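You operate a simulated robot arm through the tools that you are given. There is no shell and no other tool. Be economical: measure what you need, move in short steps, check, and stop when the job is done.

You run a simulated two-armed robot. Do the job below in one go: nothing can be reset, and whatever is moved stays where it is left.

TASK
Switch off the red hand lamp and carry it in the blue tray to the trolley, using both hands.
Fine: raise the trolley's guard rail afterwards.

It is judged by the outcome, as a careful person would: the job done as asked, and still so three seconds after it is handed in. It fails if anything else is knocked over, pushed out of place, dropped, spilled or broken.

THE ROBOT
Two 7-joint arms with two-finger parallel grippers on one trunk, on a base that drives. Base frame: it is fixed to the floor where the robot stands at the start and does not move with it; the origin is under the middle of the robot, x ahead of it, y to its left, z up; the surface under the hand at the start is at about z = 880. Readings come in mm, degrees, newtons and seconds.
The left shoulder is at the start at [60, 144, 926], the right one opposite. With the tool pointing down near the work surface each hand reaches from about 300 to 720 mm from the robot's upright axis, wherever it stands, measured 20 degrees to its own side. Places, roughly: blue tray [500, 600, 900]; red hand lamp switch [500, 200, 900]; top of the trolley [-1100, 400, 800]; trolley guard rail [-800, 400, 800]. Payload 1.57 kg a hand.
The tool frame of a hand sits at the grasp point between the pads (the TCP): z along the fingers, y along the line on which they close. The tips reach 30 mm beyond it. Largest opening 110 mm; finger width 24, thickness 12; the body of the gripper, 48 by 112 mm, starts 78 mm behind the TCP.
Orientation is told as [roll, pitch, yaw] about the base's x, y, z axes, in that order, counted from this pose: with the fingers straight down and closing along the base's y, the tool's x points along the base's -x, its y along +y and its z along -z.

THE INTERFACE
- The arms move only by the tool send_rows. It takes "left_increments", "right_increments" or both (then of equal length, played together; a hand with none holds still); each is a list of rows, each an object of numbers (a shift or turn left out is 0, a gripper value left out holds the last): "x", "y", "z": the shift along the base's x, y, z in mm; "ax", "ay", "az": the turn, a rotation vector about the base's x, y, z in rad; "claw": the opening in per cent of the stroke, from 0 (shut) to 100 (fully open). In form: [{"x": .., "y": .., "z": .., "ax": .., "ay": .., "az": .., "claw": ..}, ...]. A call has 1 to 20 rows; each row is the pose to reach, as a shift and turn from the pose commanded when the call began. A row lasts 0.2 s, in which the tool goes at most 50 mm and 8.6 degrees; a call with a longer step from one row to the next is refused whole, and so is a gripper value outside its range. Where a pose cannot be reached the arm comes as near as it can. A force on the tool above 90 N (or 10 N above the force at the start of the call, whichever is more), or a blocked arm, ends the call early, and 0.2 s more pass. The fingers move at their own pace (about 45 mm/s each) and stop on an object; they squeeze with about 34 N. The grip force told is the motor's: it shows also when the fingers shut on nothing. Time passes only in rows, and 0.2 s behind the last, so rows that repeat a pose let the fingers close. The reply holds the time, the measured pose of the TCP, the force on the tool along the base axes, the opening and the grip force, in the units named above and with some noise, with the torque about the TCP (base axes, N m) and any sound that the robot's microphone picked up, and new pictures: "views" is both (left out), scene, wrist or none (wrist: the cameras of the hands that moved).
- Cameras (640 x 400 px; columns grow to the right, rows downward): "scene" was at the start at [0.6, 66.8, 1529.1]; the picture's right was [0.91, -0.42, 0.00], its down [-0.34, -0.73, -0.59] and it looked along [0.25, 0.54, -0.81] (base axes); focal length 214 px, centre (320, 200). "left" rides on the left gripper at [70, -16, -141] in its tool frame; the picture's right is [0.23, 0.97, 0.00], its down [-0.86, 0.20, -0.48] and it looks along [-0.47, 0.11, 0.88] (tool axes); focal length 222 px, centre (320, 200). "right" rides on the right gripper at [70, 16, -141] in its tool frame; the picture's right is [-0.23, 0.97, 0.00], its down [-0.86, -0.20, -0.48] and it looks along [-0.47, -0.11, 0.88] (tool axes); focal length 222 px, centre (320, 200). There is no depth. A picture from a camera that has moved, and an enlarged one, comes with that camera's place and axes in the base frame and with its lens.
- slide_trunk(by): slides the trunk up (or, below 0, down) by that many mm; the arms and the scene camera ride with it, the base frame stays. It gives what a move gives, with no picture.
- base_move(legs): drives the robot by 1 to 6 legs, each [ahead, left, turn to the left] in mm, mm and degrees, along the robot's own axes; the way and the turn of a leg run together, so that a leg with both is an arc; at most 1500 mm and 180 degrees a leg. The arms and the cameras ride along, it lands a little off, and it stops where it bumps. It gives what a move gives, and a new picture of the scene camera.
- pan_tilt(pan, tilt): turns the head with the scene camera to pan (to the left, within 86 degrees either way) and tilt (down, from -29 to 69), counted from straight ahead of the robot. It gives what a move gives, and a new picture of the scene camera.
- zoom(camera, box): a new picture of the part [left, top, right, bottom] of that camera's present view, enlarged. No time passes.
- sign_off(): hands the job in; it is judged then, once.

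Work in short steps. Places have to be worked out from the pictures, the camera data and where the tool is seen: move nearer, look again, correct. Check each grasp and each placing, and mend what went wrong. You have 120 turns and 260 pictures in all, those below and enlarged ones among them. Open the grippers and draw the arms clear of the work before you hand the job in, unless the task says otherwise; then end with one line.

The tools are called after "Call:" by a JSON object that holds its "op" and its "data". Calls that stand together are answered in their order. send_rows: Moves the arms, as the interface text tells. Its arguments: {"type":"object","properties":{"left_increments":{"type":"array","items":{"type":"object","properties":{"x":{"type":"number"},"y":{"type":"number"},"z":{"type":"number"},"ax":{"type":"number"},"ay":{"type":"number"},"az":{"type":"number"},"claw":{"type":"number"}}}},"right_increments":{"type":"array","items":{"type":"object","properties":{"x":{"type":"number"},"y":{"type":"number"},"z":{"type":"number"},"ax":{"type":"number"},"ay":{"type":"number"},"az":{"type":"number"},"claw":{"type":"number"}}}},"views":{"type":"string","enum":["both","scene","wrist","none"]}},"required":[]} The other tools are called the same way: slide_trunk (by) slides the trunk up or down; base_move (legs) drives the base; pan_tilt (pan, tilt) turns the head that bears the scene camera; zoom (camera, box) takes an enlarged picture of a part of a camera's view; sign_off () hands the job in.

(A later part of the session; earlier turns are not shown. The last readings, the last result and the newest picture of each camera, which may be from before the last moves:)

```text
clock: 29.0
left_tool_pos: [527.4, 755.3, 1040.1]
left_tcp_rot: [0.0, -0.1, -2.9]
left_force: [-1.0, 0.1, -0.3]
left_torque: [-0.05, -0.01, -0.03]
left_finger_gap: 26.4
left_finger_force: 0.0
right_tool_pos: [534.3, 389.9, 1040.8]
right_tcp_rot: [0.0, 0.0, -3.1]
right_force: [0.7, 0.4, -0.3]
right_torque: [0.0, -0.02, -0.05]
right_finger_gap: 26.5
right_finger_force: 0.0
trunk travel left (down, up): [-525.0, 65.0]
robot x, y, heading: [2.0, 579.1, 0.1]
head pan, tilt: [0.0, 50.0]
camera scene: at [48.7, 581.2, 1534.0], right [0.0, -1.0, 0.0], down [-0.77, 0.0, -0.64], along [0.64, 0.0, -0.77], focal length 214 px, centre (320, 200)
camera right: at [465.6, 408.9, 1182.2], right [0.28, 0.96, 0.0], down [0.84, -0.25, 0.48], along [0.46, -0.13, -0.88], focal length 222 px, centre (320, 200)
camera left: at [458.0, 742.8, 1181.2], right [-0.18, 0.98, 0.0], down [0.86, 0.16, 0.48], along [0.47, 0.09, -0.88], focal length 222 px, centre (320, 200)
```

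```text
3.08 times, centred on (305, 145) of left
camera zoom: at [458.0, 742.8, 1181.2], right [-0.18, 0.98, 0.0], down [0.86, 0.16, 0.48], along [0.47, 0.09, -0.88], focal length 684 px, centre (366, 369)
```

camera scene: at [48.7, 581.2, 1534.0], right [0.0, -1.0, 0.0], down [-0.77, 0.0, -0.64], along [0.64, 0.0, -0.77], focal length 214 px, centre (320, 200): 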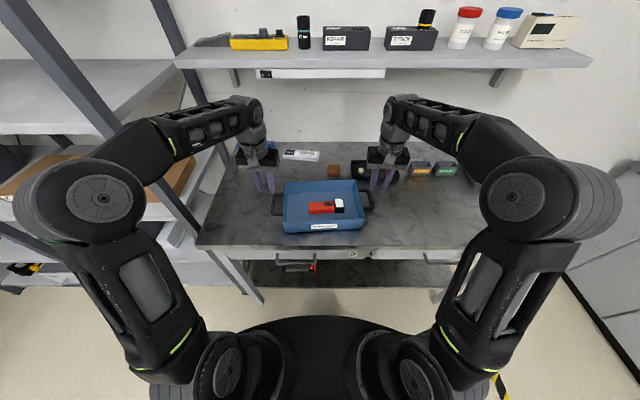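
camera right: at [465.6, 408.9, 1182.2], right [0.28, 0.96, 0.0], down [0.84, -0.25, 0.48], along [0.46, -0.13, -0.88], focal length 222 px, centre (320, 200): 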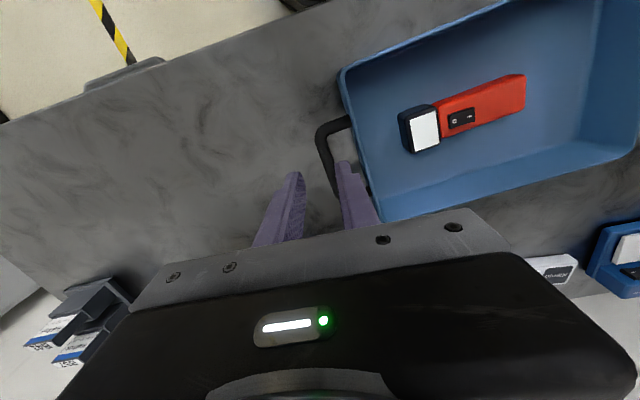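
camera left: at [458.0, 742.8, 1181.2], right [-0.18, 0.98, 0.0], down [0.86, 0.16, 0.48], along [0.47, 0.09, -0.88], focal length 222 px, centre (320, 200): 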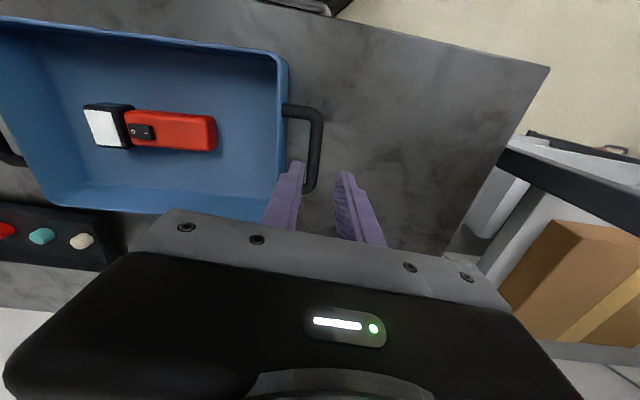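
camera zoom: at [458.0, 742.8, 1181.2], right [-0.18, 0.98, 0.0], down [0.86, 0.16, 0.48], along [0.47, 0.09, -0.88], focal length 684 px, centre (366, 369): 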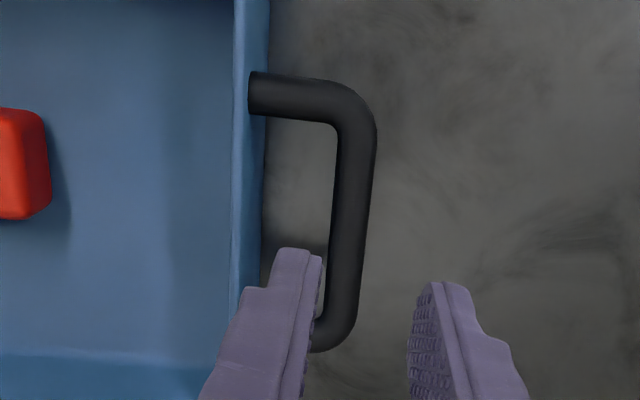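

The bars come out at about (557, 395) for the right handle and (540, 751) for the left, around z 915, with ~27 mm clear between bar and wall. I align both hands and lower partway to re-check.

Call:
{"op": "send_rows", "data": {"right_increments": [{"x": 12, "y": 5, "z": -10, "claw": 28}, {"x": 23, "y": 5, "z": -40}, {"x": 23, "y": 5, "z": -70}, {"x": 23, "y": 5, "z": -85}, {"x": 23, "y": 5, "z": -85}], "left_increments": [{"x": 7, "y": -4, "z": -10, "claw": 28}, {"x": 13, "y": -4, "z": -40}, {"x": 13, "y": -4, "z": -70}, {"x": 13, "y": -4, "z": -85}, {"x": 13, "y": -4, "z": -85}], "views": "wrist"}}

```text
clock: 30.2
left_tool_pos: [541.2, 752.3, 953.0]
left_tcp_rot: [0.1, 0.0, -2.9]
left_force: [-0.8, 0.0, 0.8]
left_torque: [-0.01, -0.01, -0.01]
left_finger_gap: 30.6
left_finger_force: 0.1
right_tool_pos: [555.0, 392.6, 957.8]
right_tcp_rot: [-0.1, 0.0, -3.2]
right_force: [-0.1, 0.7, 0.0]
right_torque: [0.02, 0.03, -0.01]
right_finger_gap: 31.0
right_finger_force: 0.1
trunk travel left (down, up): [-525.0, 65.0]
robot x, y, heading: [2.3, 584.3, 0.0]
head pan, tilt: [0.0, 50.0]
camera right: at [487.9, 412.8, 1097.6], right [0.28, 0.96, 0.0], down [0.84, -0.25, 0.48], along [0.46, -0.13, -0.88], focal length 222 px, centre (320, 200)
camera left: at [470.9, 740.4, 1094.0], right [-0.18, 0.98, 0.0], down [0.86, 0.16, 0.48], along [0.47, 0.09, -0.88], focal length 222 px, centre (320, 200)
```

right: 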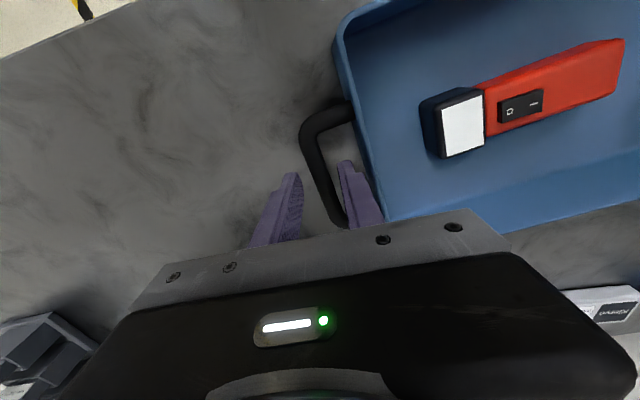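
left: 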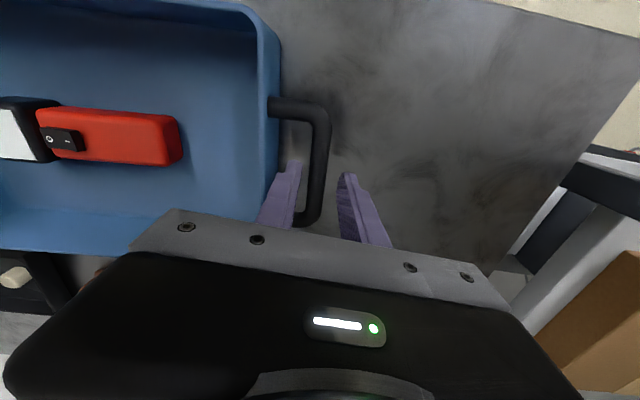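

Call:
{"op": "zoom", "data": {"camera": "right", "box": [260, 90, 390, 230]}}

Call:
{"op": "zoom", "data": {"camera": "left", "box": [250, 80, 380, 220]}}

```text
2.86 times, centred on (325, 160) of right
camera zoom: at [487.9, 412.8, 1097.6], right [0.28, 0.96, 0.0], down [0.84, -0.25, 0.48], along [0.46, -0.13, -0.88], focal length 635 px, centre (306, 314)
```

zoom: 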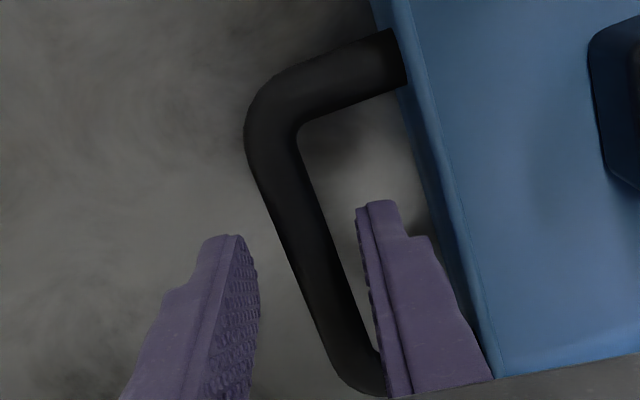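

```text
2.86 times, centred on (315, 150) of left
camera zoom: at [470.9, 740.4, 1094.0], right [-0.18, 0.98, 0.0], down [0.86, 0.16, 0.48], along [0.47, 0.09, -0.88], focal length 635 px, centre (334, 343)
```

zoom: 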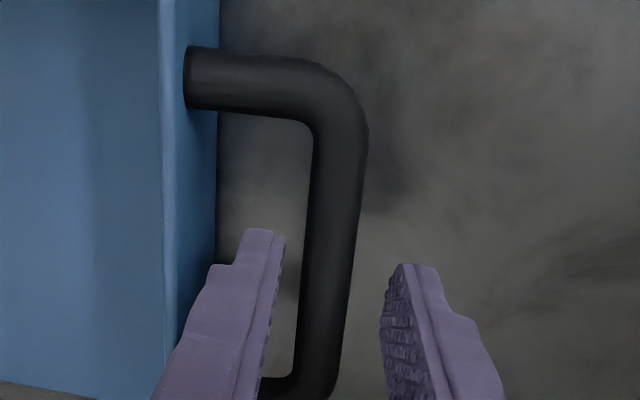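

The bars lie centred between the fingers, but the tray is yawed about +4°, so I turn both hands by +0.12 rad and lower to grip height.

Call:
{"op": "send_rows", "data": {"right_increments": [{"x": 5, "y": 0, "az": 0.06}, {"x": 8, "y": 0, "az": 0.12}, {"x": 8, "y": 0, "z": -15, "az": 0.12}, {"x": 8, "y": 0, "z": -28, "az": 0.12}, {"x": 8, "y": 0, "z": -37, "az": 0.12}, {"x": 8, "y": 0, "z": -37, "az": 0.12}], "left_increments": [{"az": 0.06}, {"az": 0.12}, {"z": -15, "az": 0.12}, {"z": -28, "az": 0.12}, {"z": -37, "az": 0.12}, {"z": -37, "az": 0.12}], "views": "wrist"}}

```text
clock: 31.6
left_tool_pos: [541.2, 752.0, 918.0]
left_tcp_rot: [0.0, 0.0, 4.0]
left_force: [0.1, 0.3, 0.2]
left_torque: [-0.01, 0.01, 0.01]
left_finger_gap: 30.7
left_finger_force: 0.0
right_tool_pos: [566.5, 393.7, 920.7]
right_tcp_rot: [0.0, 0.1, 3.7]
right_force: [-0.3, -1.4, 0.0]
right_torque: [0.01, -0.01, 0.0]
right_finger_gap: 31.0
right_finger_force: 0.0
trunk travel left (down, up): [-525.0, 65.0]
robot x, y, heading: [1.8, 582.7, -0.1]
head pan, tilt: [0.0, 50.0]
camera right: at [496.6, 405.4, 1061.0], right [0.16, 0.99, 0.0], down [0.87, -0.14, 0.48], along [0.47, -0.08, -0.88], focal length 222 px, centre (320, 200)
camera left: at [472.7, 730.3, 1059.1], right [-0.29, 0.96, 0.0], down [0.84, 0.26, 0.48], along [0.46, 0.14, -0.88], focal length 222 px, centre (320, 200)
```

right: 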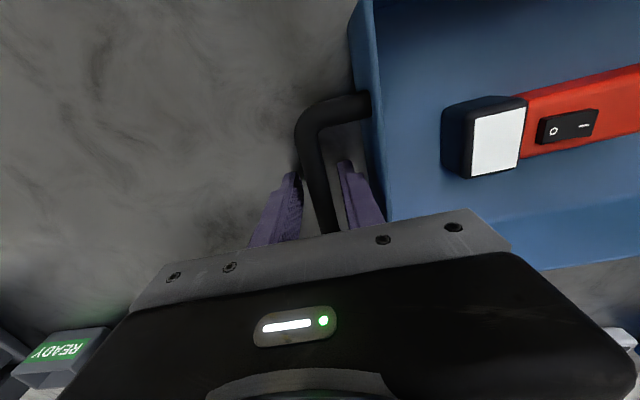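
left: 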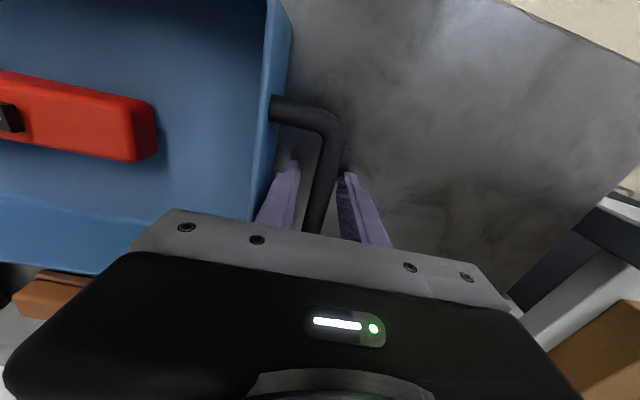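

Both bars sit between the fingers. I close both grippers together.

Call:
{"op": "send_rows", "data": {"right_increments": [{"claw": 0}, {"claw": 0}, {"claw": 0}, {"claw": 0}], "left_increments": [{"claw": 0}, {"claw": 0}, {"claw": 0}, {"claw": 0}], "views": "wrist"}}

```text
clock: 32.6
left_tool_pos: [540.6, 752.0, 917.6]
left_tcp_rot: [-0.2, 0.0, 3.9]
left_force: [1.6, -9.5, 0.6]
left_torque: [0.17, -0.11, -0.01]
left_finger_gap: 13.6
left_finger_force: 30.0
right_tool_pos: [567.0, 396.7, 920.0]
right_tcp_rot: [0.1, -0.1, 3.9]
right_force: [-0.8, 10.6, -0.8]
right_torque: [-0.14, -0.03, 0.08]
right_finger_gap: 13.5
right_finger_force: 29.8
trunk travel left (down, up): [-525.0, 65.0]
robot x, y, heading: [2.2, 583.6, -0.1]
head pan, tilt: [0.0, 50.0]
camera right: at [496.6, 406.4, 1061.1], right [0.16, 0.99, 0.0], down [0.87, -0.14, 0.48], along [0.47, -0.08, -0.88], focal length 222 px, centre (320, 200)
camera left: at [472.8, 729.6, 1059.1], right [-0.29, 0.96, 0.0], down [0.84, 0.26, 0.48], along [0.46, 0.14, -0.88], focal length 222 px, centre (320, 200)
```

right: 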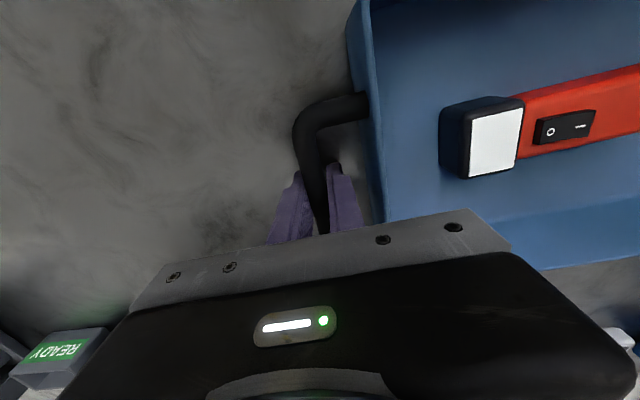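
left: 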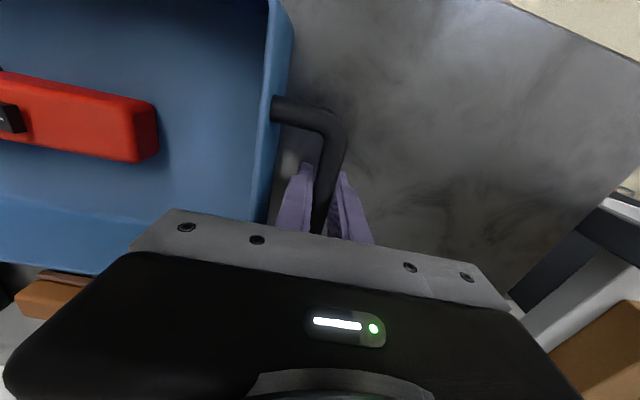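

Both bars gripped (13.5 mm). I relieve the 10 N mutual pull slightly and lift both hands evenly.

Call:
{"op": "send_rows", "data": {"right_increments": [{"y": 1.5}, {"y": 1.5, "z": 8}, {"y": 1.5, "z": 20}, {"y": 1.5, "z": 40}, {"y": 1.5, "z": 60}, {"y": 1.5, "z": 80}, {"y": 1.5, "z": 90}, {"y": 1.5, "z": 90}], "left_increments": [{"y": -1.5}, {"y": -1.5, "z": 8}, {"y": -1.5, "z": 20}, {"y": -1.5, "z": 40}, {"y": -1.5, "z": 60}, {"y": -1.5, "z": 80}, {"y": -1.5, "z": 90}, {"y": -1.5, "z": 90}], "views": "both"}}

```text
clock: 34.4
left_tool_pos: [541.8, 750.3, 1007.1]
left_tcp_rot: [0.0, 0.1, 4.0]
left_force: [-0.4, -1.1, -3.2]
left_torque: [0.03, 0.1, -0.28]
left_finger_gap: 13.1
left_finger_force: 29.7
right_tool_pos: [565.7, 395.2, 1008.9]
right_tcp_rot: [0.0, -0.1, 3.6]
right_force: [1.1, 1.8, -3.9]
right_torque: [0.04, -0.13, -0.04]
right_finger_gap: 13.6
right_finger_force: 30.2
trunk travel left (down, up): [-525.0, 65.0]
robot x, y, heading: [2.4, 585.1, 0.2]
head pan, tilt: [0.0, 50.0]
camera scene: at [49.5, 581.2, 1534.0], right [0.0, -1.0, 0.0], down [-0.77, 0.0, -0.64], along [0.64, 0.0, -0.77], focal length 214 px, centre (320, 200)
camera right: at [495.7, 406.3, 1150.3], right [0.16, 0.99, 0.0], down [0.87, -0.14, 0.48], along [0.47, -0.08, -0.88], focal length 222 px, centre (320, 200)
camera left: at [473.6, 728.7, 1149.2], right [-0.3, 0.96, 0.0], down [0.84, 0.26, 0.48], along [0.46, 0.14, -0.88], focal length 222 px, centre (320, 200)
```

scene: 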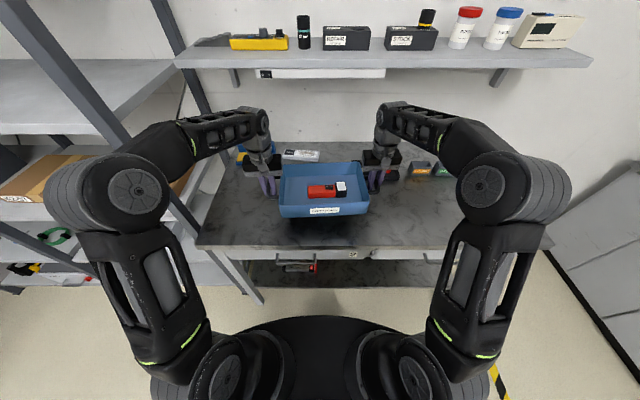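
right: 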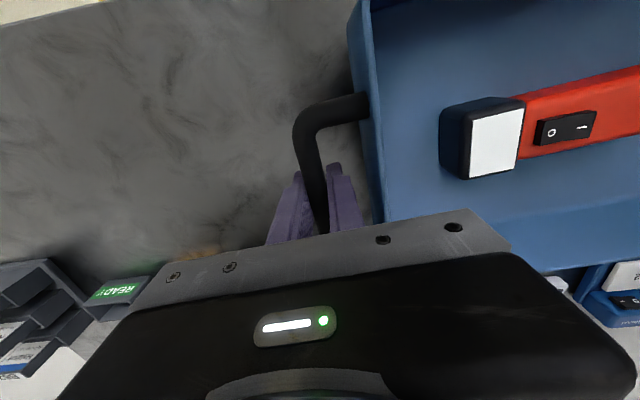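
left: 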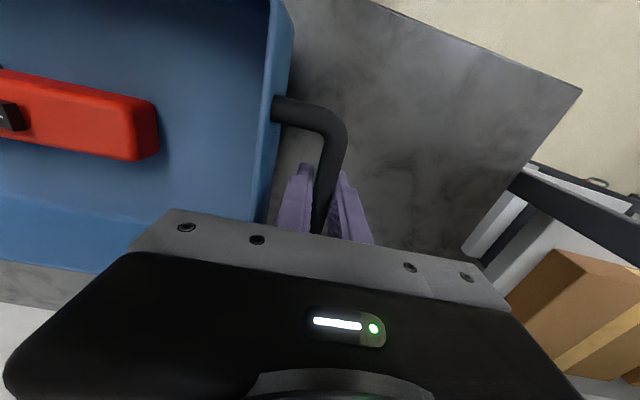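

The tray hangs level with the lamp in it. I draw it 110 mm toward the body for compactness.

Call:
{"op": "send_rows", "data": {"right_increments": [{"x": -15}, {"x": -35}, {"x": -55}, {"x": -75}, {"x": -95}, {"x": -110}, {"x": -110}], "left_increments": [{"x": -15}, {"x": -35}, {"x": -55}, {"x": -75}, {"x": -95}, {"x": -110}, {"x": -110}], "views": "none"}}

Call:
{"op": "base_move", "data": {"legs": [[-150, 0, 0]]}}

Call:
{"op": "pan_tilt", "data": {"pan": 86, "tilt": 35}}

```text
clock: 36.0
left_tool_pos: [431.2, 749.9, 1008.5]
left_tcp_rot: [0.0, 0.0, 4.0]
left_force: [-1.2, 2.1, -3.0]
left_torque: [0.0, -0.19, -0.3]
left_finger_gap: 13.5
left_finger_force: 30.1
right_tool_pos: [454.2, 394.9, 1009.3]
right_tcp_rot: [0.0, 0.0, 3.7]
right_force: [1.1, -2.3, -4.3]
right_torque: [-0.01, 0.15, -0.07]
right_finger_gap: 13.6
right_finger_force: 29.7
trunk travel left (down, up): [-525.0, 65.0]
robot x, y, heading: [-0.2, 580.5, -0.1]
head pan, tilt: [0.0, 50.0]
```

```text
clock: 37.4
left_tool_pos: [277.8, 751.3, 1007.6]
left_tcp_rot: [0.0, 0.0, 4.1]
left_force: [-0.9, 2.7, -3.2]
left_torque: [-0.03, -0.1, -0.25]
left_finger_gap: 13.2
left_finger_force: 30.3
right_tool_pos: [303.2, 396.2, 1008.2]
right_tcp_rot: [0.0, -0.1, 3.8]
right_force: [0.5, -2.9, -2.8]
right_torque: [0.03, -0.03, -0.03]
right_finger_gap: 13.7
right_finger_force: 30.4
trunk travel left (down, up): [-525.0, 65.0]
robot x, y, heading: [-152.8, 583.3, 0.1]
head pan, tilt: [0.0, 50.0]
camera scene: at [-104.3, 581.2, 1534.1], right [0.0, -1.0, 0.0], down [-0.77, 0.0, -0.64], along [0.64, 0.0, -0.77], focal length 214 px, centre (320, 200)
```

scene: 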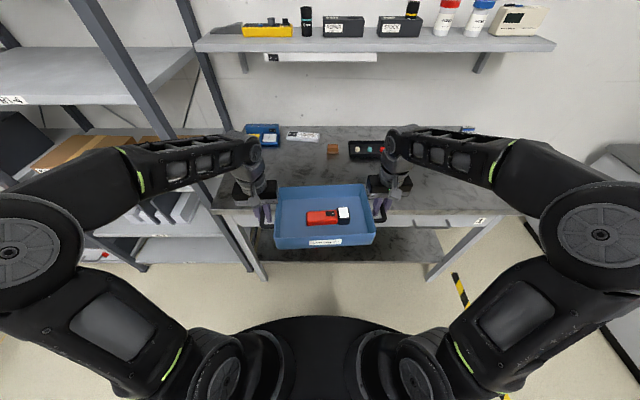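

```text
clock: 39.0
left_tool_pos: [279.8, 750.9, 1008.2]
left_tcp_rot: [0.1, 0.1, 4.1]
left_force: [-0.6, -0.1, -2.9]
left_torque: [-0.03, -0.06, -0.23]
left_finger_gap: 13.3
left_finger_force: 30.0
right_tool_pos: [304.2, 394.6, 1009.1]
right_tcp_rot: [0.0, 0.0, 3.8]
right_force: [0.1, -0.1, -3.2]
right_torque: [0.01, 0.0, -0.03]
right_finger_gap: 13.4
right_finger_force: 29.8
trunk travel left (down, up): [-525.0, 65.0]
robot x, y, heading: [-147.6, 578.0, 0.2]
head pan, tilt: [85.9, 35.0]
camera scene: at [-173.4, 668.9, 1555.8], right [1.0, -0.07, 0.0], down [-0.04, -0.57, -0.82], along [0.06, 0.82, -0.57], focal length 214 px, centre (320, 200)
```

scene: 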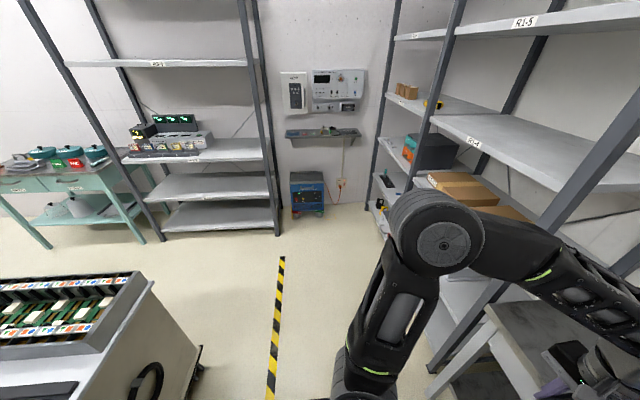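

The left side is open floor; the machine stands at x<−880. I turn 60° left and look toward the trolley.

Call:
{"op": "base_move", "data": {"legs": [[0, 0, 60]]}}

Call:
{"op": "pan_tilt", "data": {"pan": 80, "tilt": 45}}

```text
clock: 42.0
left_tool_pos: [-83.5, 1036.9, 1008.7]
left_tcp_rot: [0.0, 0.0, 64.2]
left_force: [-0.6, -0.3, -3.4]
left_torque: [0.02, -0.01, -0.26]
left_finger_gap: 13.5
left_finger_force: 30.6
right_tool_pos: [237.1, 881.3, 1009.4]
right_tcp_rot: [-0.1, 0.0, 64.0]
right_force: [0.4, 0.0, -2.4]
right_torque: [-0.01, 0.0, -0.02]
right_finger_gap: 13.4
right_finger_force: 29.4
trunk travel left (down, up): [-525.0, 65.0]
robot x, y, heading: [-149.8, 580.2, 60.1]
head pan, tilt: [85.9, 35.0]
camera scene: at [-238.0, 604.8, 1555.8], right [0.56, 0.83, 0.0], down [0.48, -0.32, -0.82], along [-0.68, 0.46, -0.57], focal length 214 px, centre (320, 200)
```

scene: 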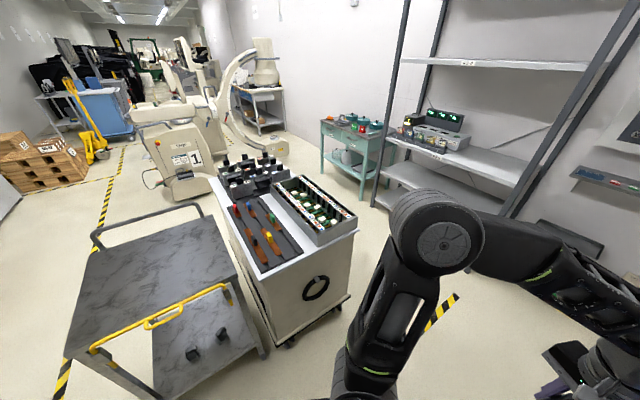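

```text
clock: 42.7
left_tool_pos: [-82.5, 1037.6, 1007.7]
left_tcp_rot: [0.0, 0.1, 64.1]
left_force: [-0.5, -0.9, -3.8]
left_torque: [0.09, -0.02, -0.24]
left_finger_gap: 13.6
left_finger_force: 30.2
right_tool_pos: [237.5, 881.3, 1009.3]
right_tcp_rot: [0.0, 0.0, 63.9]
right_force: [1.3, 1.5, -2.2]
right_torque: [-0.03, 0.03, -0.01]
right_finger_gap: 13.2
right_finger_force: 30.6
trunk travel left (down, up): [-525.0, 65.0]
robot x, y, heading: [-151.2, 581.4, 60.1]
head pan, tilt: [80.0, 45.0]
camera scene: at [-227.3, 607.7, 1541.0], right [0.64, 0.77, 0.0], down [0.54, -0.45, -0.71], along [-0.54, 0.45, -0.71], focal length 214 px, centre (320, 200)
```

scene: 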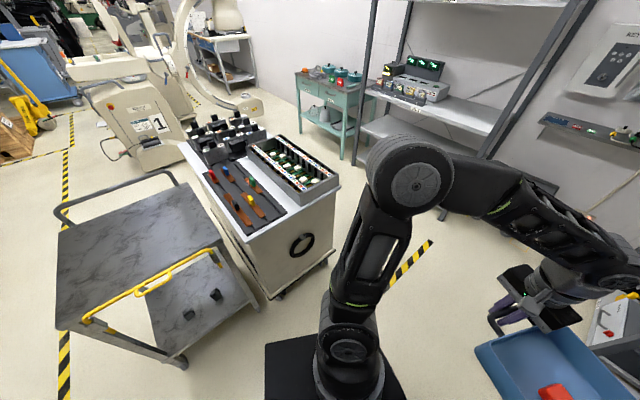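

Trolley and yellow rail are visible; I zoom on it.

Call:
{"op": "zoom", "data": {"camera": "scene", "box": [40, 160, 280, 390]}}

Call:
{"op": "zoom", "data": {"camera": "scene", "box": [70, 235, 240, 340]}}

```text
1.74 times, centred on (160, 275) of scene
camera zoom: at [-227.3, 607.7, 1541.0], right [0.64, 0.77, 0.0], down [0.54, -0.45, -0.71], along [-0.54, 0.45, -0.71], focal length 373 px, centre (598, 70)
```

zoom: 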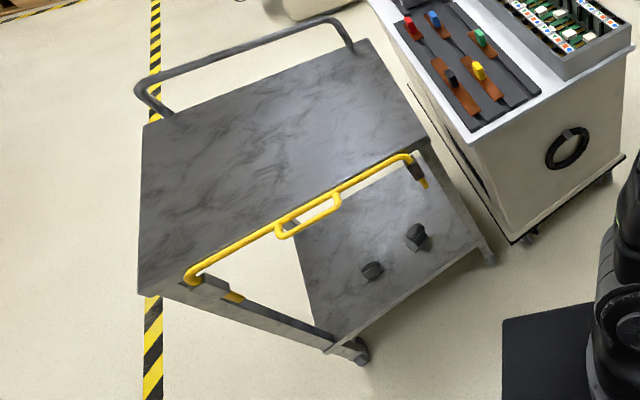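

```text
3.76 times, centred on (155, 288) of scene
camera zoom: at [-227.3, 607.7, 1541.0], right [0.64, 0.77, 0.0], down [0.54, -0.45, -0.71], along [-0.54, 0.45, -0.71], focal length 807 px, centre (941, -129)
```

zoom: 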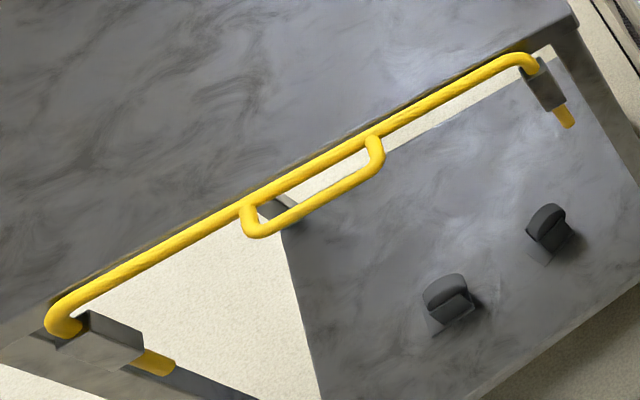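

The trolley top spans about x −1350…−870, y 105…615, with the yellow rail in sleeves along its near edge. I turn the remaining 120° left in place to face it.

Call:
{"op": "base_move", "data": {"legs": [[0, 0, 120]]}}

Call:
{"op": "pan_tilt", "data": {"pan": 0, "tilt": 45}}

```text
clock: 47.9
left_tool_pos: [-592.9, 457.3, 1008.2]
left_tcp_rot: [0.0, 0.0, 178.0]
left_force: [0.0, 0.9, -3.3]
left_torque: [-0.01, 0.02, -0.23]
left_finger_gap: 13.4
left_finger_force: 30.0
right_tool_pos: [-580.8, 811.8, 1009.4]
right_tcp_rot: [0.0, 0.1, 177.9]
right_force: [-0.2, -0.3, -3.1]
right_torque: [0.0, -0.01, -0.05]
right_finger_gap: 13.3
right_finger_force: 30.0
trunk travel left (down, up): [-525.0, 65.0]
robot x, y, heading: [-150.1, 584.6, 174.0]
head pan, tilt: [80.0, 45.0]
camera scene: at [-143.1, 499.8, 1540.9], right [-0.96, 0.27, 0.0], down [0.19, 0.68, -0.71], along [-0.19, -0.68, -0.71], focal length 214 px, centre (320, 200)
```

scene: 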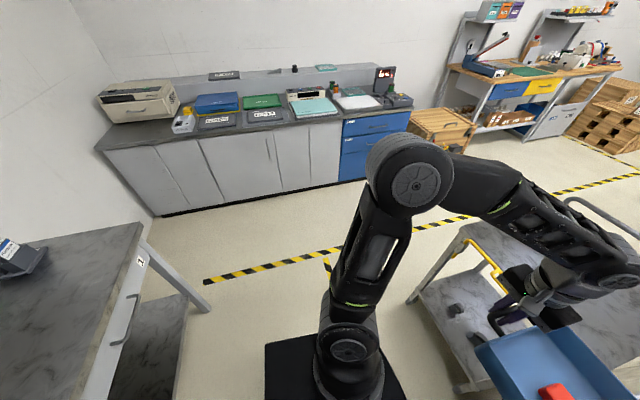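

```text
clock: 49.4
left_tool_pos: [-592.8, 455.6, 1008.3]
left_tcp_rot: [0.1, 0.1, 178.1]
left_force: [0.6, 0.3, -4.0]
left_torque: [0.01, 0.01, -0.19]
left_finger_gap: 13.4
left_finger_force: 30.3
right_tool_pos: [-582.0, 812.7, 1008.8]
right_tcp_rot: [0.0, 0.0, 178.0]
right_force: [-1.0, -0.4, -4.0]
right_torque: [0.03, 0.05, -0.04]
right_finger_gap: 13.6
right_finger_force: 30.1
trunk travel left (down, up): [-525.0, 65.0]
robot x, y, heading: [-147.1, 577.2, 173.9]
head pan, tilt: [0.0, 45.0]
camera scene: at [-201.8, 586.4, 1540.9], right [0.1, 0.99, 0.0], down [0.7, -0.07, -0.71], along [-0.7, 0.07, -0.71], focal length 214 px, centre (320, 200)
```

scene: 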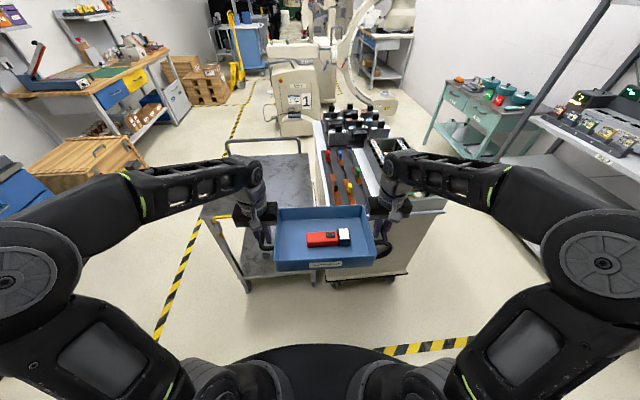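

Heading is 174°. I correct it by 6° and slide left (toward −y) 200 mm to line up with the trolley's middle.

Call:
{"op": "base_move", "data": {"legs": [[0, 0, 6], [0, 205, 0]]}}

```text
clock: 51.6
left_tool_pos: [-577.9, 203.4, 1007.7]
left_tcp_rot: [0.0, 0.1, -175.8]
left_force: [1.1, 0.2, -3.1]
left_torque: [0.07, 0.14, -0.27]
left_finger_gap: 13.2
left_finger_force: 30.4
right_tool_pos: [-603.4, 559.8, 1008.8]
right_tcp_rot: [0.0, 0.0, -176.1]
right_force: [-1.1, -1.4, -3.7]
right_torque: [0.03, -0.1, -0.09]
right_finger_gap: 13.5
right_finger_force: 30.3
trunk travel left (down, up): [-525.0, 65.0]
robot x, y, heading: [-152.1, 372.6, -179.7]
head pan, tilt: [0.0, 45.0]
camera scene: at [-201.8, 373.9, 1540.9], right [0.0, 1.0, 0.0], down [0.71, 0.0, -0.71], along [-0.71, 0.0, -0.71], focal length 214 px, centre (320, 200)
```

scene: 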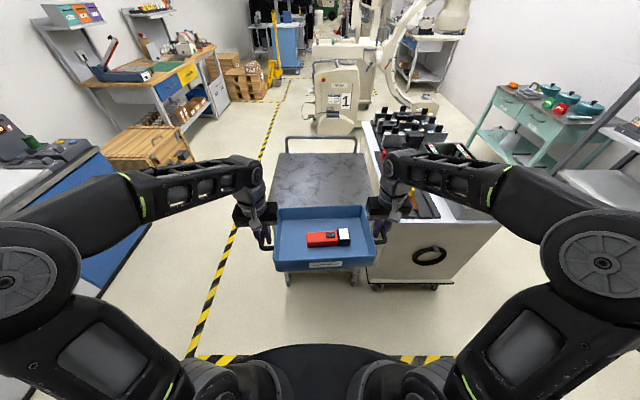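

The trolley is centred ahead. I drive 310 mm toward it with the tray well above its top.

Call:
{"op": "base_move", "data": {"legs": [[310, 0, 0]]}}

Call:
{"op": "pan_tilt", "data": {"pan": 0, "tilt": 55}}

```text
clock: 53.6
left_tool_pos: [-879.6, 200.7, 1008.6]
left_tcp_rot: [0.0, 0.1, -175.4]
left_force: [0.6, -0.1, -2.5]
left_torque: [0.0, 0.0, -0.23]
left_finger_gap: 13.4
left_finger_force: 30.1
right_tool_pos: [-907.5, 556.1, 1007.7]
right_tcp_rot: [0.0, 0.0, -175.7]
right_force: [-0.1, -0.5, -3.8]
right_torque: [-0.01, 0.01, -0.01]
right_finger_gap: 13.6
right_finger_force: 30.1
trunk travel left (down, up): [-525.0, 65.0]
robot x, y, heading: [-447.8, 374.4, -179.6]
head pan, tilt: [0.0, 45.0]
camera scene: at [-505.9, 373.0, 1540.9], right [-0.01, 1.0, 0.0], down [0.71, 0.01, -0.71], along [-0.71, -0.01, -0.71], focal length 214 px, centre (320, 200)
```

scene: 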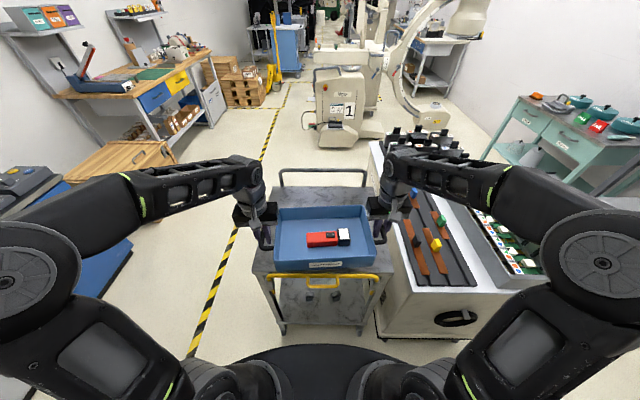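

```text
clock: 54.3
left_tool_pos: [-879.6, 199.9, 1009.1]
left_tcp_rot: [0.0, 0.0, -175.5]
left_force: [1.2, -0.2, -3.8]
left_torque: [-0.06, 0.06, -0.24]
left_finger_gap: 13.7
left_finger_force: 30.2
right_tool_pos: [-906.9, 554.9, 1008.5]
right_tcp_rot: [0.0, 0.0, -175.7]
right_force: [-0.6, 0.0, -4.0]
right_torque: [0.03, -0.04, -0.02]
right_finger_gap: 13.4
right_finger_force: 29.6
trunk travel left (down, up): [-525.0, 65.0]
robot x, y, heading: [-453.3, 373.6, -179.3]
head pan, tilt: [0.0, 55.0]
camera scene: at [-495.5, 373.1, 1527.5], right [-0.01, 1.0, 0.0], down [0.82, 0.01, -0.57], along [-0.57, -0.01, -0.82], focal length 214 px, centre (320, 200)
```

scene: 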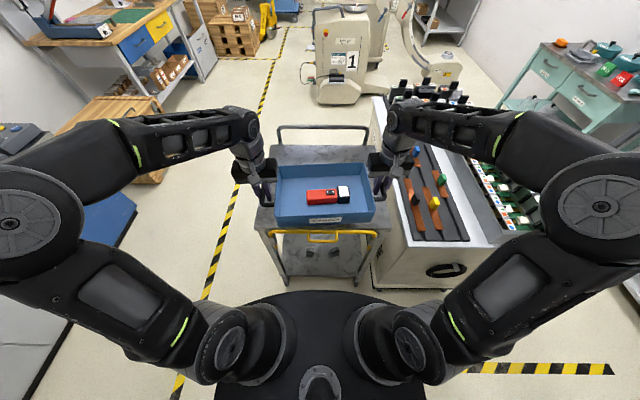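

Clear all round. I extend both arms 110 mm forward over the trolley top, then slide the trunk down 80 mm.

Call:
{"op": "send_rows", "data": {"right_increments": [{"x": -15}, {"x": -35}, {"x": -55}, {"x": -75}, {"x": -95}, {"x": -110}, {"x": -110}], "left_increments": [{"x": -15}, {"x": -35}, {"x": -55}, {"x": -75}, {"x": -95}, {"x": -110}, {"x": -110}], "views": "none"}}

Call:
{"op": "slide_trunk", "data": {"by": -80}}

Call:
{"op": "zoom", "data": {"camera": "scene", "box": [220, 110, 460, 290]}}

```text
clock: 55.9
left_tool_pos: [-989.3, 200.1, 1007.7]
left_tcp_rot: [0.0, 0.1, -175.4]
left_force: [0.0, -3.3, -2.5]
left_torque: [0.05, -0.11, -0.07]
left_finger_gap: 13.4
left_finger_force: 30.4
right_tool_pos: [-1017.5, 554.2, 1008.7]
right_tcp_rot: [0.1, 0.0, -175.7]
right_force: [-0.4, 3.7, -2.9]
right_torque: [-0.04, 0.18, 0.06]
right_finger_gap: 13.6
right_finger_force: 30.5
trunk travel left (down, up): [-525.0, 65.0]
robot x, y, heading: [-455.2, 372.6, -179.4]
head pan, tilt: [0.0, 55.0]
```

```text
clock: 57.1
left_tool_pos: [-988.4, 199.4, 928.3]
left_tcp_rot: [0.0, 0.0, -175.5]
left_force: [-0.2, 0.4, -3.6]
left_torque: [-0.02, -0.05, -0.11]
left_finger_gap: 13.9
left_finger_force: 30.3
right_tool_pos: [-1017.0, 555.6, 928.9]
right_tcp_rot: [0.0, -0.1, -175.7]
right_force: [1.0, -0.1, -3.0]
right_torque: [-0.02, 0.12, 0.06]
right_finger_gap: 13.6
right_finger_force: 30.4
trunk travel left (down, up): [-445.0, 145.0]
robot x, y, heading: [-456.0, 375.1, -179.3]
head pan, tilt: [0.0, 55.0]
```

```text
2.22 times, centred on (340, 200) of scene
camera zoom: at [-495.4, 373.1, 1447.5], right [-0.01, 1.0, 0.0], down [0.82, 0.01, -0.57], along [-0.57, -0.01, -0.82], focal length 477 px, centre (276, 200)
```

zoom: 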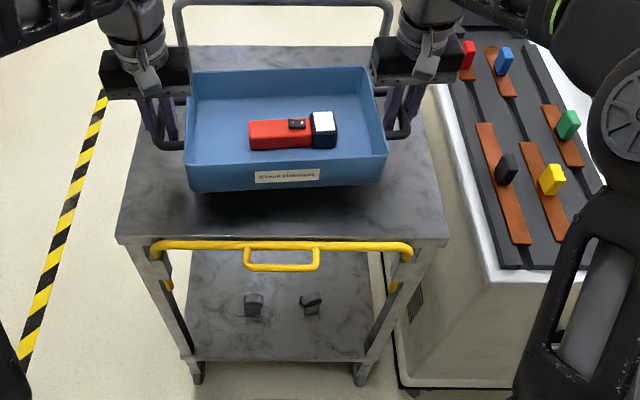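

The tray hangs over the trolley top with margin all round. I lower both hands evenly to ~10 mm above contact height.

Call:
{"op": "send_rows", "data": {"right_increments": [{"z": -20}, {"z": -40}, {"z": -60}, {"z": -75}, {"z": -75}], "left_increments": [{"z": -20}, {"z": -40}, {"z": -60}, {"z": -75}, {"z": -75}], "views": "scene"}}

Call:
{"op": "zoom", "data": {"camera": "scene", "box": [220, 110, 460, 290]}}

```text
clock: 58.3
left_tool_pos: [-987.3, 200.9, 870.3]
left_tcp_rot: [-0.4, -2.1, -175.2]
left_force: [18.6, -4.8, 49.1]
left_torque: [-0.97, -1.88, -0.11]
left_finger_gap: 13.6
left_finger_force: 30.2
right_tool_pos: [-1017.0, 554.8, 870.3]
right_tcp_rot: [0.0, -2.0, -175.9]
right_force: [16.9, 3.3, 44.4]
right_torque: [0.58, -1.61, 0.15]
right_finger_gap: 13.7
right_finger_force: 29.8
trunk travel left (down, up): [-445.0, 145.0]
robot x, y, heading: [-451.7, 374.3, -179.2]
head pan, tilt: [0.0, 55.0]
stopped in row 5 (left hand): the force on the tool passed its limit at 91 N (the readings are from after the stop); the commanded pose is now the measured one
camera scene: at [-481.7, 373.2, 1447.4], right [-0.01, 1.0, 0.0], down [0.81, 0.01, -0.58], along [-0.58, -0.01, -0.81], focal length 214 px, centre (320, 200)
```

scene: 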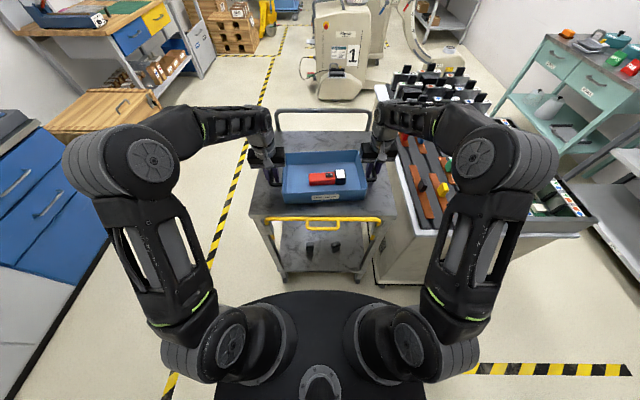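

```text
2.22 times, centred on (340, 200) of scene
camera zoom: at [-481.7, 373.2, 1447.4], right [-0.01, 1.0, 0.0], down [0.81, 0.01, -0.58], along [-0.58, -0.01, -0.81], focal length 477 px, centre (276, 200)
```

zoom: 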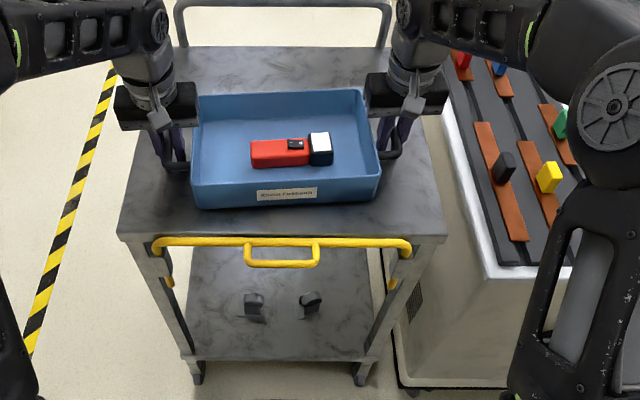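

The tray touched down earlier than expected (surface at about z 832). I relieve the pressing force by lifting a few mm.

Call:
{"op": "send_rows", "data": {"right_increments": [{"z": 3}, {"z": 5}, {"z": 5}], "left_increments": [{"z": 3}, {"z": 5}, {"z": 5}], "views": "wrist"}}

```text
clock: 59.1
left_tool_pos: [-988.1, 200.6, 870.1]
left_tcp_rot: [-0.3, -1.6, -175.3]
left_force: [20.2, -4.5, 40.3]
left_torque: [-0.47, -0.7, 0.05]
left_finger_gap: 13.5
left_finger_force: 30.5
right_tool_pos: [-1018.7, 555.6, 869.7]
right_tcp_rot: [0.0, -1.3, -175.8]
right_force: [17.0, 2.2, 28.0]
right_torque: [0.08, -1.13, 0.22]
right_finger_gap: 13.5
right_finger_force: 30.4
trunk travel left (down, up): [-445.0, 145.0]
robot x, y, heading: [-452.1, 376.1, -179.4]
head pan, tilt: [0.0, 55.0]
camera right: at [-942.7, 544.2, 1009.7], right [-0.15, -0.99, 0.01], down [-0.86, 0.14, 0.5], along [-0.49, 0.07, -0.87], focal length 222 px, centre (320, 200)
camera left: at [-914.8, 222.2, 1009.6], right [0.31, -0.95, -0.01], down [-0.82, -0.27, 0.5], along [-0.48, -0.14, -0.86], focal length 222 px, centre (320, 200)
```

right: 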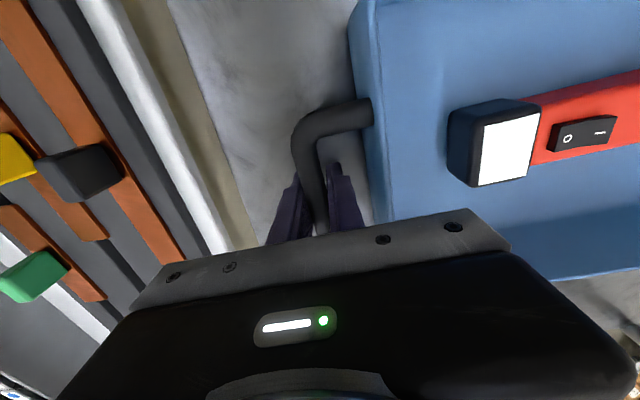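
left: 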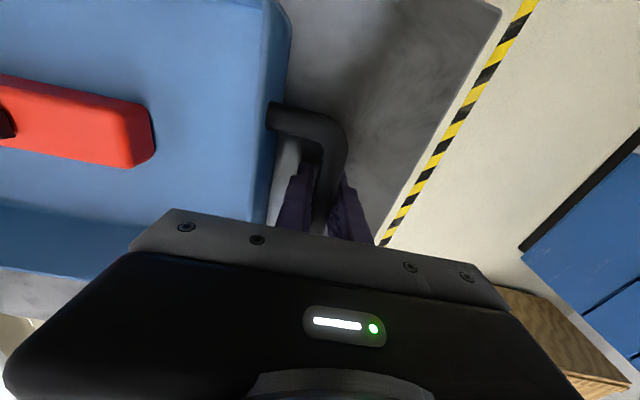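

Still ~40 N down. I ease up further.

Call:
{"op": "send_rows", "data": {"right_increments": [{"z": 4, "x": 2}, {"z": 6, "x": 4}, {"z": 6, "x": 4}], "left_increments": [{"z": 4, "x": 2}, {"z": 7, "x": 4}, {"z": 7, "x": 4}], "views": "none"}}

```text
clock: 59.9
left_tool_pos: [-992.3, 201.6, 870.6]
left_tcp_rot: [-0.3, -1.3, -175.4]
left_force: [0.1, -2.9, -3.6]
left_torque: [0.03, -0.51, -0.08]
left_finger_gap: 13.7
left_finger_force: 29.9
right_tool_pos: [-1021.7, 555.6, 871.8]
right_tcp_rot: [0.0, -1.1, -175.7]
right_force: [0.2, 4.1, -3.3]
right_torque: [-0.14, 0.54, 0.24]
right_finger_gap: 13.7
right_finger_force: 30.1
trunk travel left (down, up): [-445.0, 145.0]
robot x, y, heading: [-454.8, 374.1, -179.4]
head pan, tilt: [0.0, 55.0]
```

Now the hands carry about the full weight just at contact. I lower 2 mm and open both grippers slightly.

Call:
{"op": "send_rows", "data": {"right_increments": [{"z": -2}, {"z": -2}], "left_increments": [{"z": -2}, {"z": -2}], "views": "none"}}

Call:
{"op": "send_rows", "data": {"right_increments": [{"claw": 28}, {"claw": 28}, {"claw": 28}], "left_increments": [{"claw": 28}, {"claw": 28}, {"claw": 28}], "views": "wrist"}}

```text
clock: 60.5
left_tool_pos: [-990.8, 201.3, 871.1]
left_tcp_rot: [-0.3, -1.4, -175.3]
left_force: [0.0, -3.8, -4.0]
left_torque: [0.07, 0.1, -0.15]
left_finger_gap: 13.5
left_finger_force: 30.0
right_tool_pos: [-1021.1, 556.2, 870.4]
right_tcp_rot: [0.1, -1.2, -175.8]
right_force: [-1.3, 4.0, 3.2]
right_torque: [-0.01, -0.09, 0.15]
right_finger_gap: 13.5
right_finger_force: 30.6
trunk travel left (down, up): [-445.0, 145.0]
robot x, y, heading: [-448.4, 371.7, -179.5]
head pan, tilt: [0.0, 55.0]
```

```text
clock: 61.3
left_tool_pos: [-990.4, 203.0, 869.9]
left_tcp_rot: [-0.4, -1.4, -175.3]
left_force: [0.0, 0.5, 0.1]
left_torque: [-0.01, 0.0, -0.03]
left_finger_gap: 31.1
left_finger_force: 0.1
right_tool_pos: [-1020.9, 554.4, 871.1]
right_tcp_rot: [0.0, -1.1, -175.8]
right_force: [2.1, -1.0, 3.2]
right_torque: [0.04, -0.09, -0.04]
right_finger_gap: 29.6
right_finger_force: 0.0
trunk travel left (down, up): [-445.0, 145.0]
robot x, y, heading: [-453.2, 376.2, -179.2]
head pan, tilt: [0.0, 55.0]
camera right: at [-945.9, 544.5, 1009.9], right [-0.15, -0.99, 0.01], down [-0.86, 0.14, 0.5], along [-0.49, 0.07, -0.87], focal length 222 px, centre (320, 200)
camera left: at [-918.4, 222.7, 1010.9], right [0.31, -0.95, -0.01], down [-0.82, -0.27, 0.5], along [-0.48, -0.14, -0.87], focal length 222 px, centre (320, 200)
```

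right: 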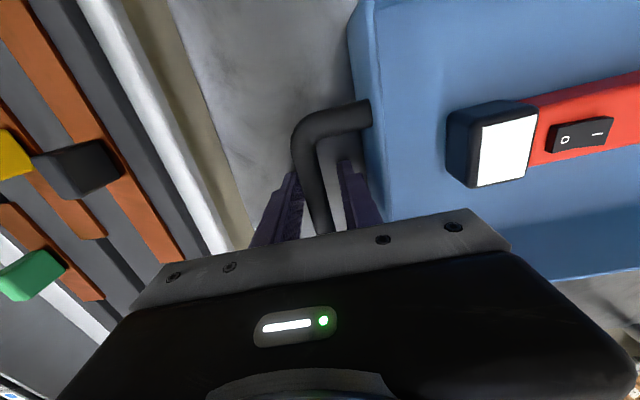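
left: 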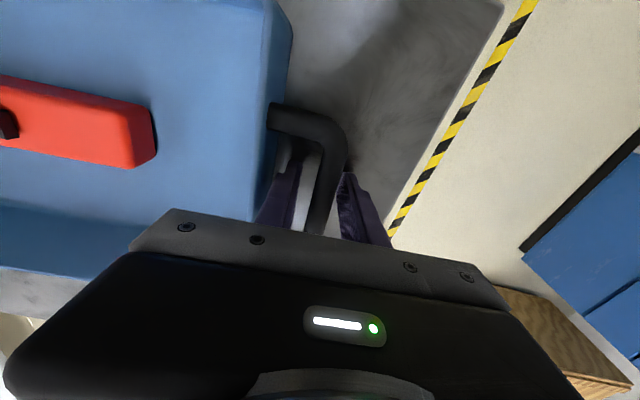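

Released: both bars are free between the fingers. I raise both hands straight up.

Call:
{"op": "send_rows", "data": {"right_increments": [{"z": 10, "claw": 26}, {"z": 25}, {"z": 50}, {"z": 85}, {"z": 120}, {"z": 140}, {"z": 140}], "left_increments": [{"z": 10}, {"z": 25}, {"z": 50}, {"z": 85}, {"z": 120}, {"z": 140}, {"z": 140}], "views": "both"}}

```text
clock: 62.9
left_tool_pos: [-992.7, 199.0, 1013.1]
left_tcp_rot: [-0.4, -1.3, -175.4]
left_force: [0.2, 0.5, 0.1]
left_torque: [0.0, 0.02, 0.0]
left_finger_gap: 30.9
left_finger_force: 0.1
right_tool_pos: [-1020.3, 552.7, 999.6]
right_tcp_rot: [0.1, -1.3, -175.7]
right_force: [-0.6, -0.3, -0.2]
right_torque: [-0.01, -0.02, 0.01]
right_finger_gap: 28.8
right_finger_force: 0.1
right hand out of reach, approached as far as the arm can: row 6, 7
trunk travel left (down, up): [-445.0, 145.0]
robot x, y, heading: [-449.1, 376.0, -179.4]
head pan, tilt: [0.0, 55.0]
camera scene: at [-495.1, 372.6, 1447.5], right [-0.01, 1.0, 0.0], down [0.82, 0.01, -0.57], along [-0.57, -0.01, -0.82], focal length 214 px, centre (320, 200)
camera right: at [-945.4, 542.1, 1138.9], right [-0.15, -0.99, 0.01], down [-0.86, 0.14, 0.5], along [-0.49, 0.07, -0.87], focal length 222 px, centre (320, 200)
camera left: at [-920.6, 219.9, 1153.1], right [0.31, -0.95, -0.01], down [-0.82, -0.27, 0.5], along [-0.48, -0.14, -0.87], focal length 222 px, centre (320, 200)
```

scene: 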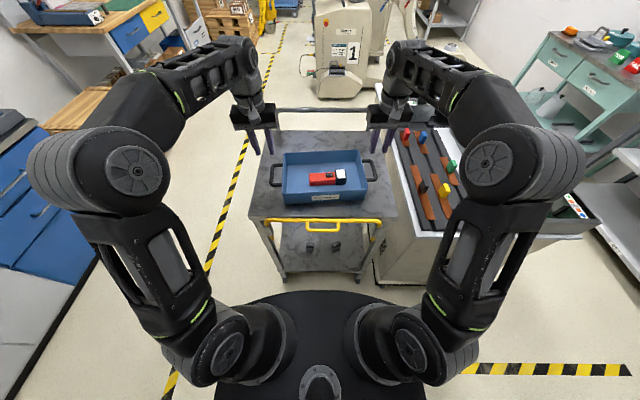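
right: 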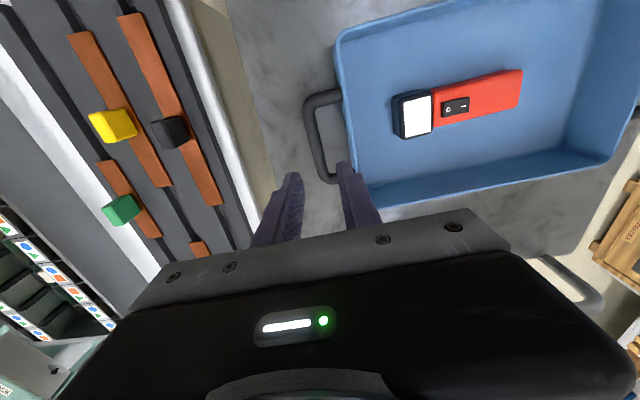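
left: 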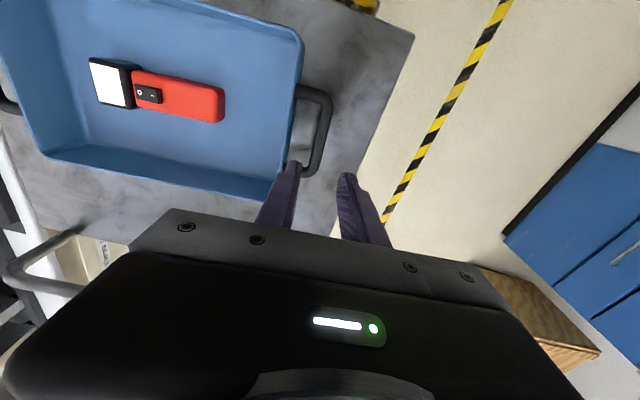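

The tray with the lamp rests on the trolley, well placed. Next the rail: I back the base 110 mm so its central pull loop comes to a comfortable reach.

Call:
{"op": "base_move", "data": {"legs": [[-110, 0, 0]]}}

Call:
{"op": "zoom", "data": {"camera": "scene", "box": [220, 100, 440, 240]}}

```text
clock: 64.1
left_tool_pos: [-880.1, 199.6, 1014.4]
left_tcp_rot: [-0.4, -1.5, -175.2]
left_force: [0.5, -0.4, -0.6]
left_torque: [-0.01, 0.03, 0.0]
left_finger_gap: 30.9
left_finger_force: 0.0
right_tool_pos: [-906.1, 554.3, 1000.2]
right_tcp_rot: [0.0, -1.2, -175.8]
right_force: [-0.3, 0.9, -0.5]
right_torque: [0.01, 0.04, 0.0]
right_finger_gap: 28.8
right_finger_force: 0.0
trunk travel left (down, up): [-445.0, 145.0]
robot x, y, heading: [-339.7, 373.8, -179.6]
head pan, tilt: [0.0, 55.0]
camera scene: at [-381.0, 374.3, 1447.6], right [-0.01, 1.0, 0.0], down [0.82, 0.01, -0.57], along [-0.57, -0.01, -0.82], focal length 214 px, centre (320, 200)
```

scene: 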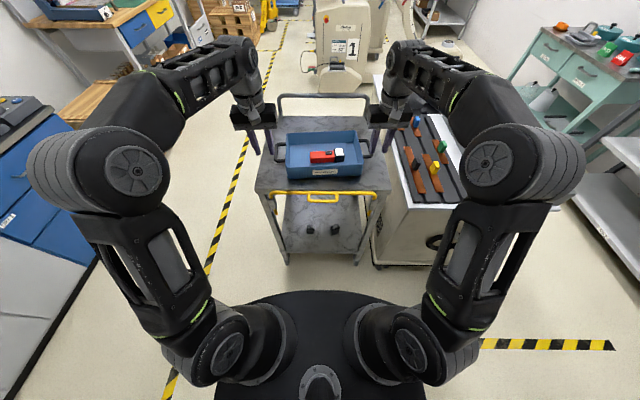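

```text
2.86 times, centred on (330, 170) of scene
camera zoom: at [-381.0, 374.3, 1447.6], right [-0.01, 1.0, 0.0], down [0.82, 0.01, -0.57], along [-0.57, -0.01, -0.82], focal length 613 px, centre (291, 286)
```

zoom: 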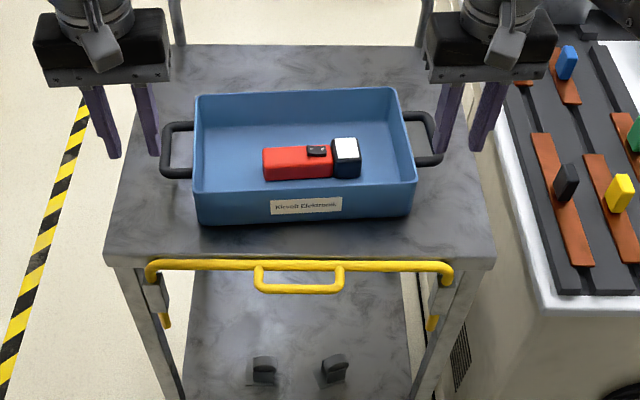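

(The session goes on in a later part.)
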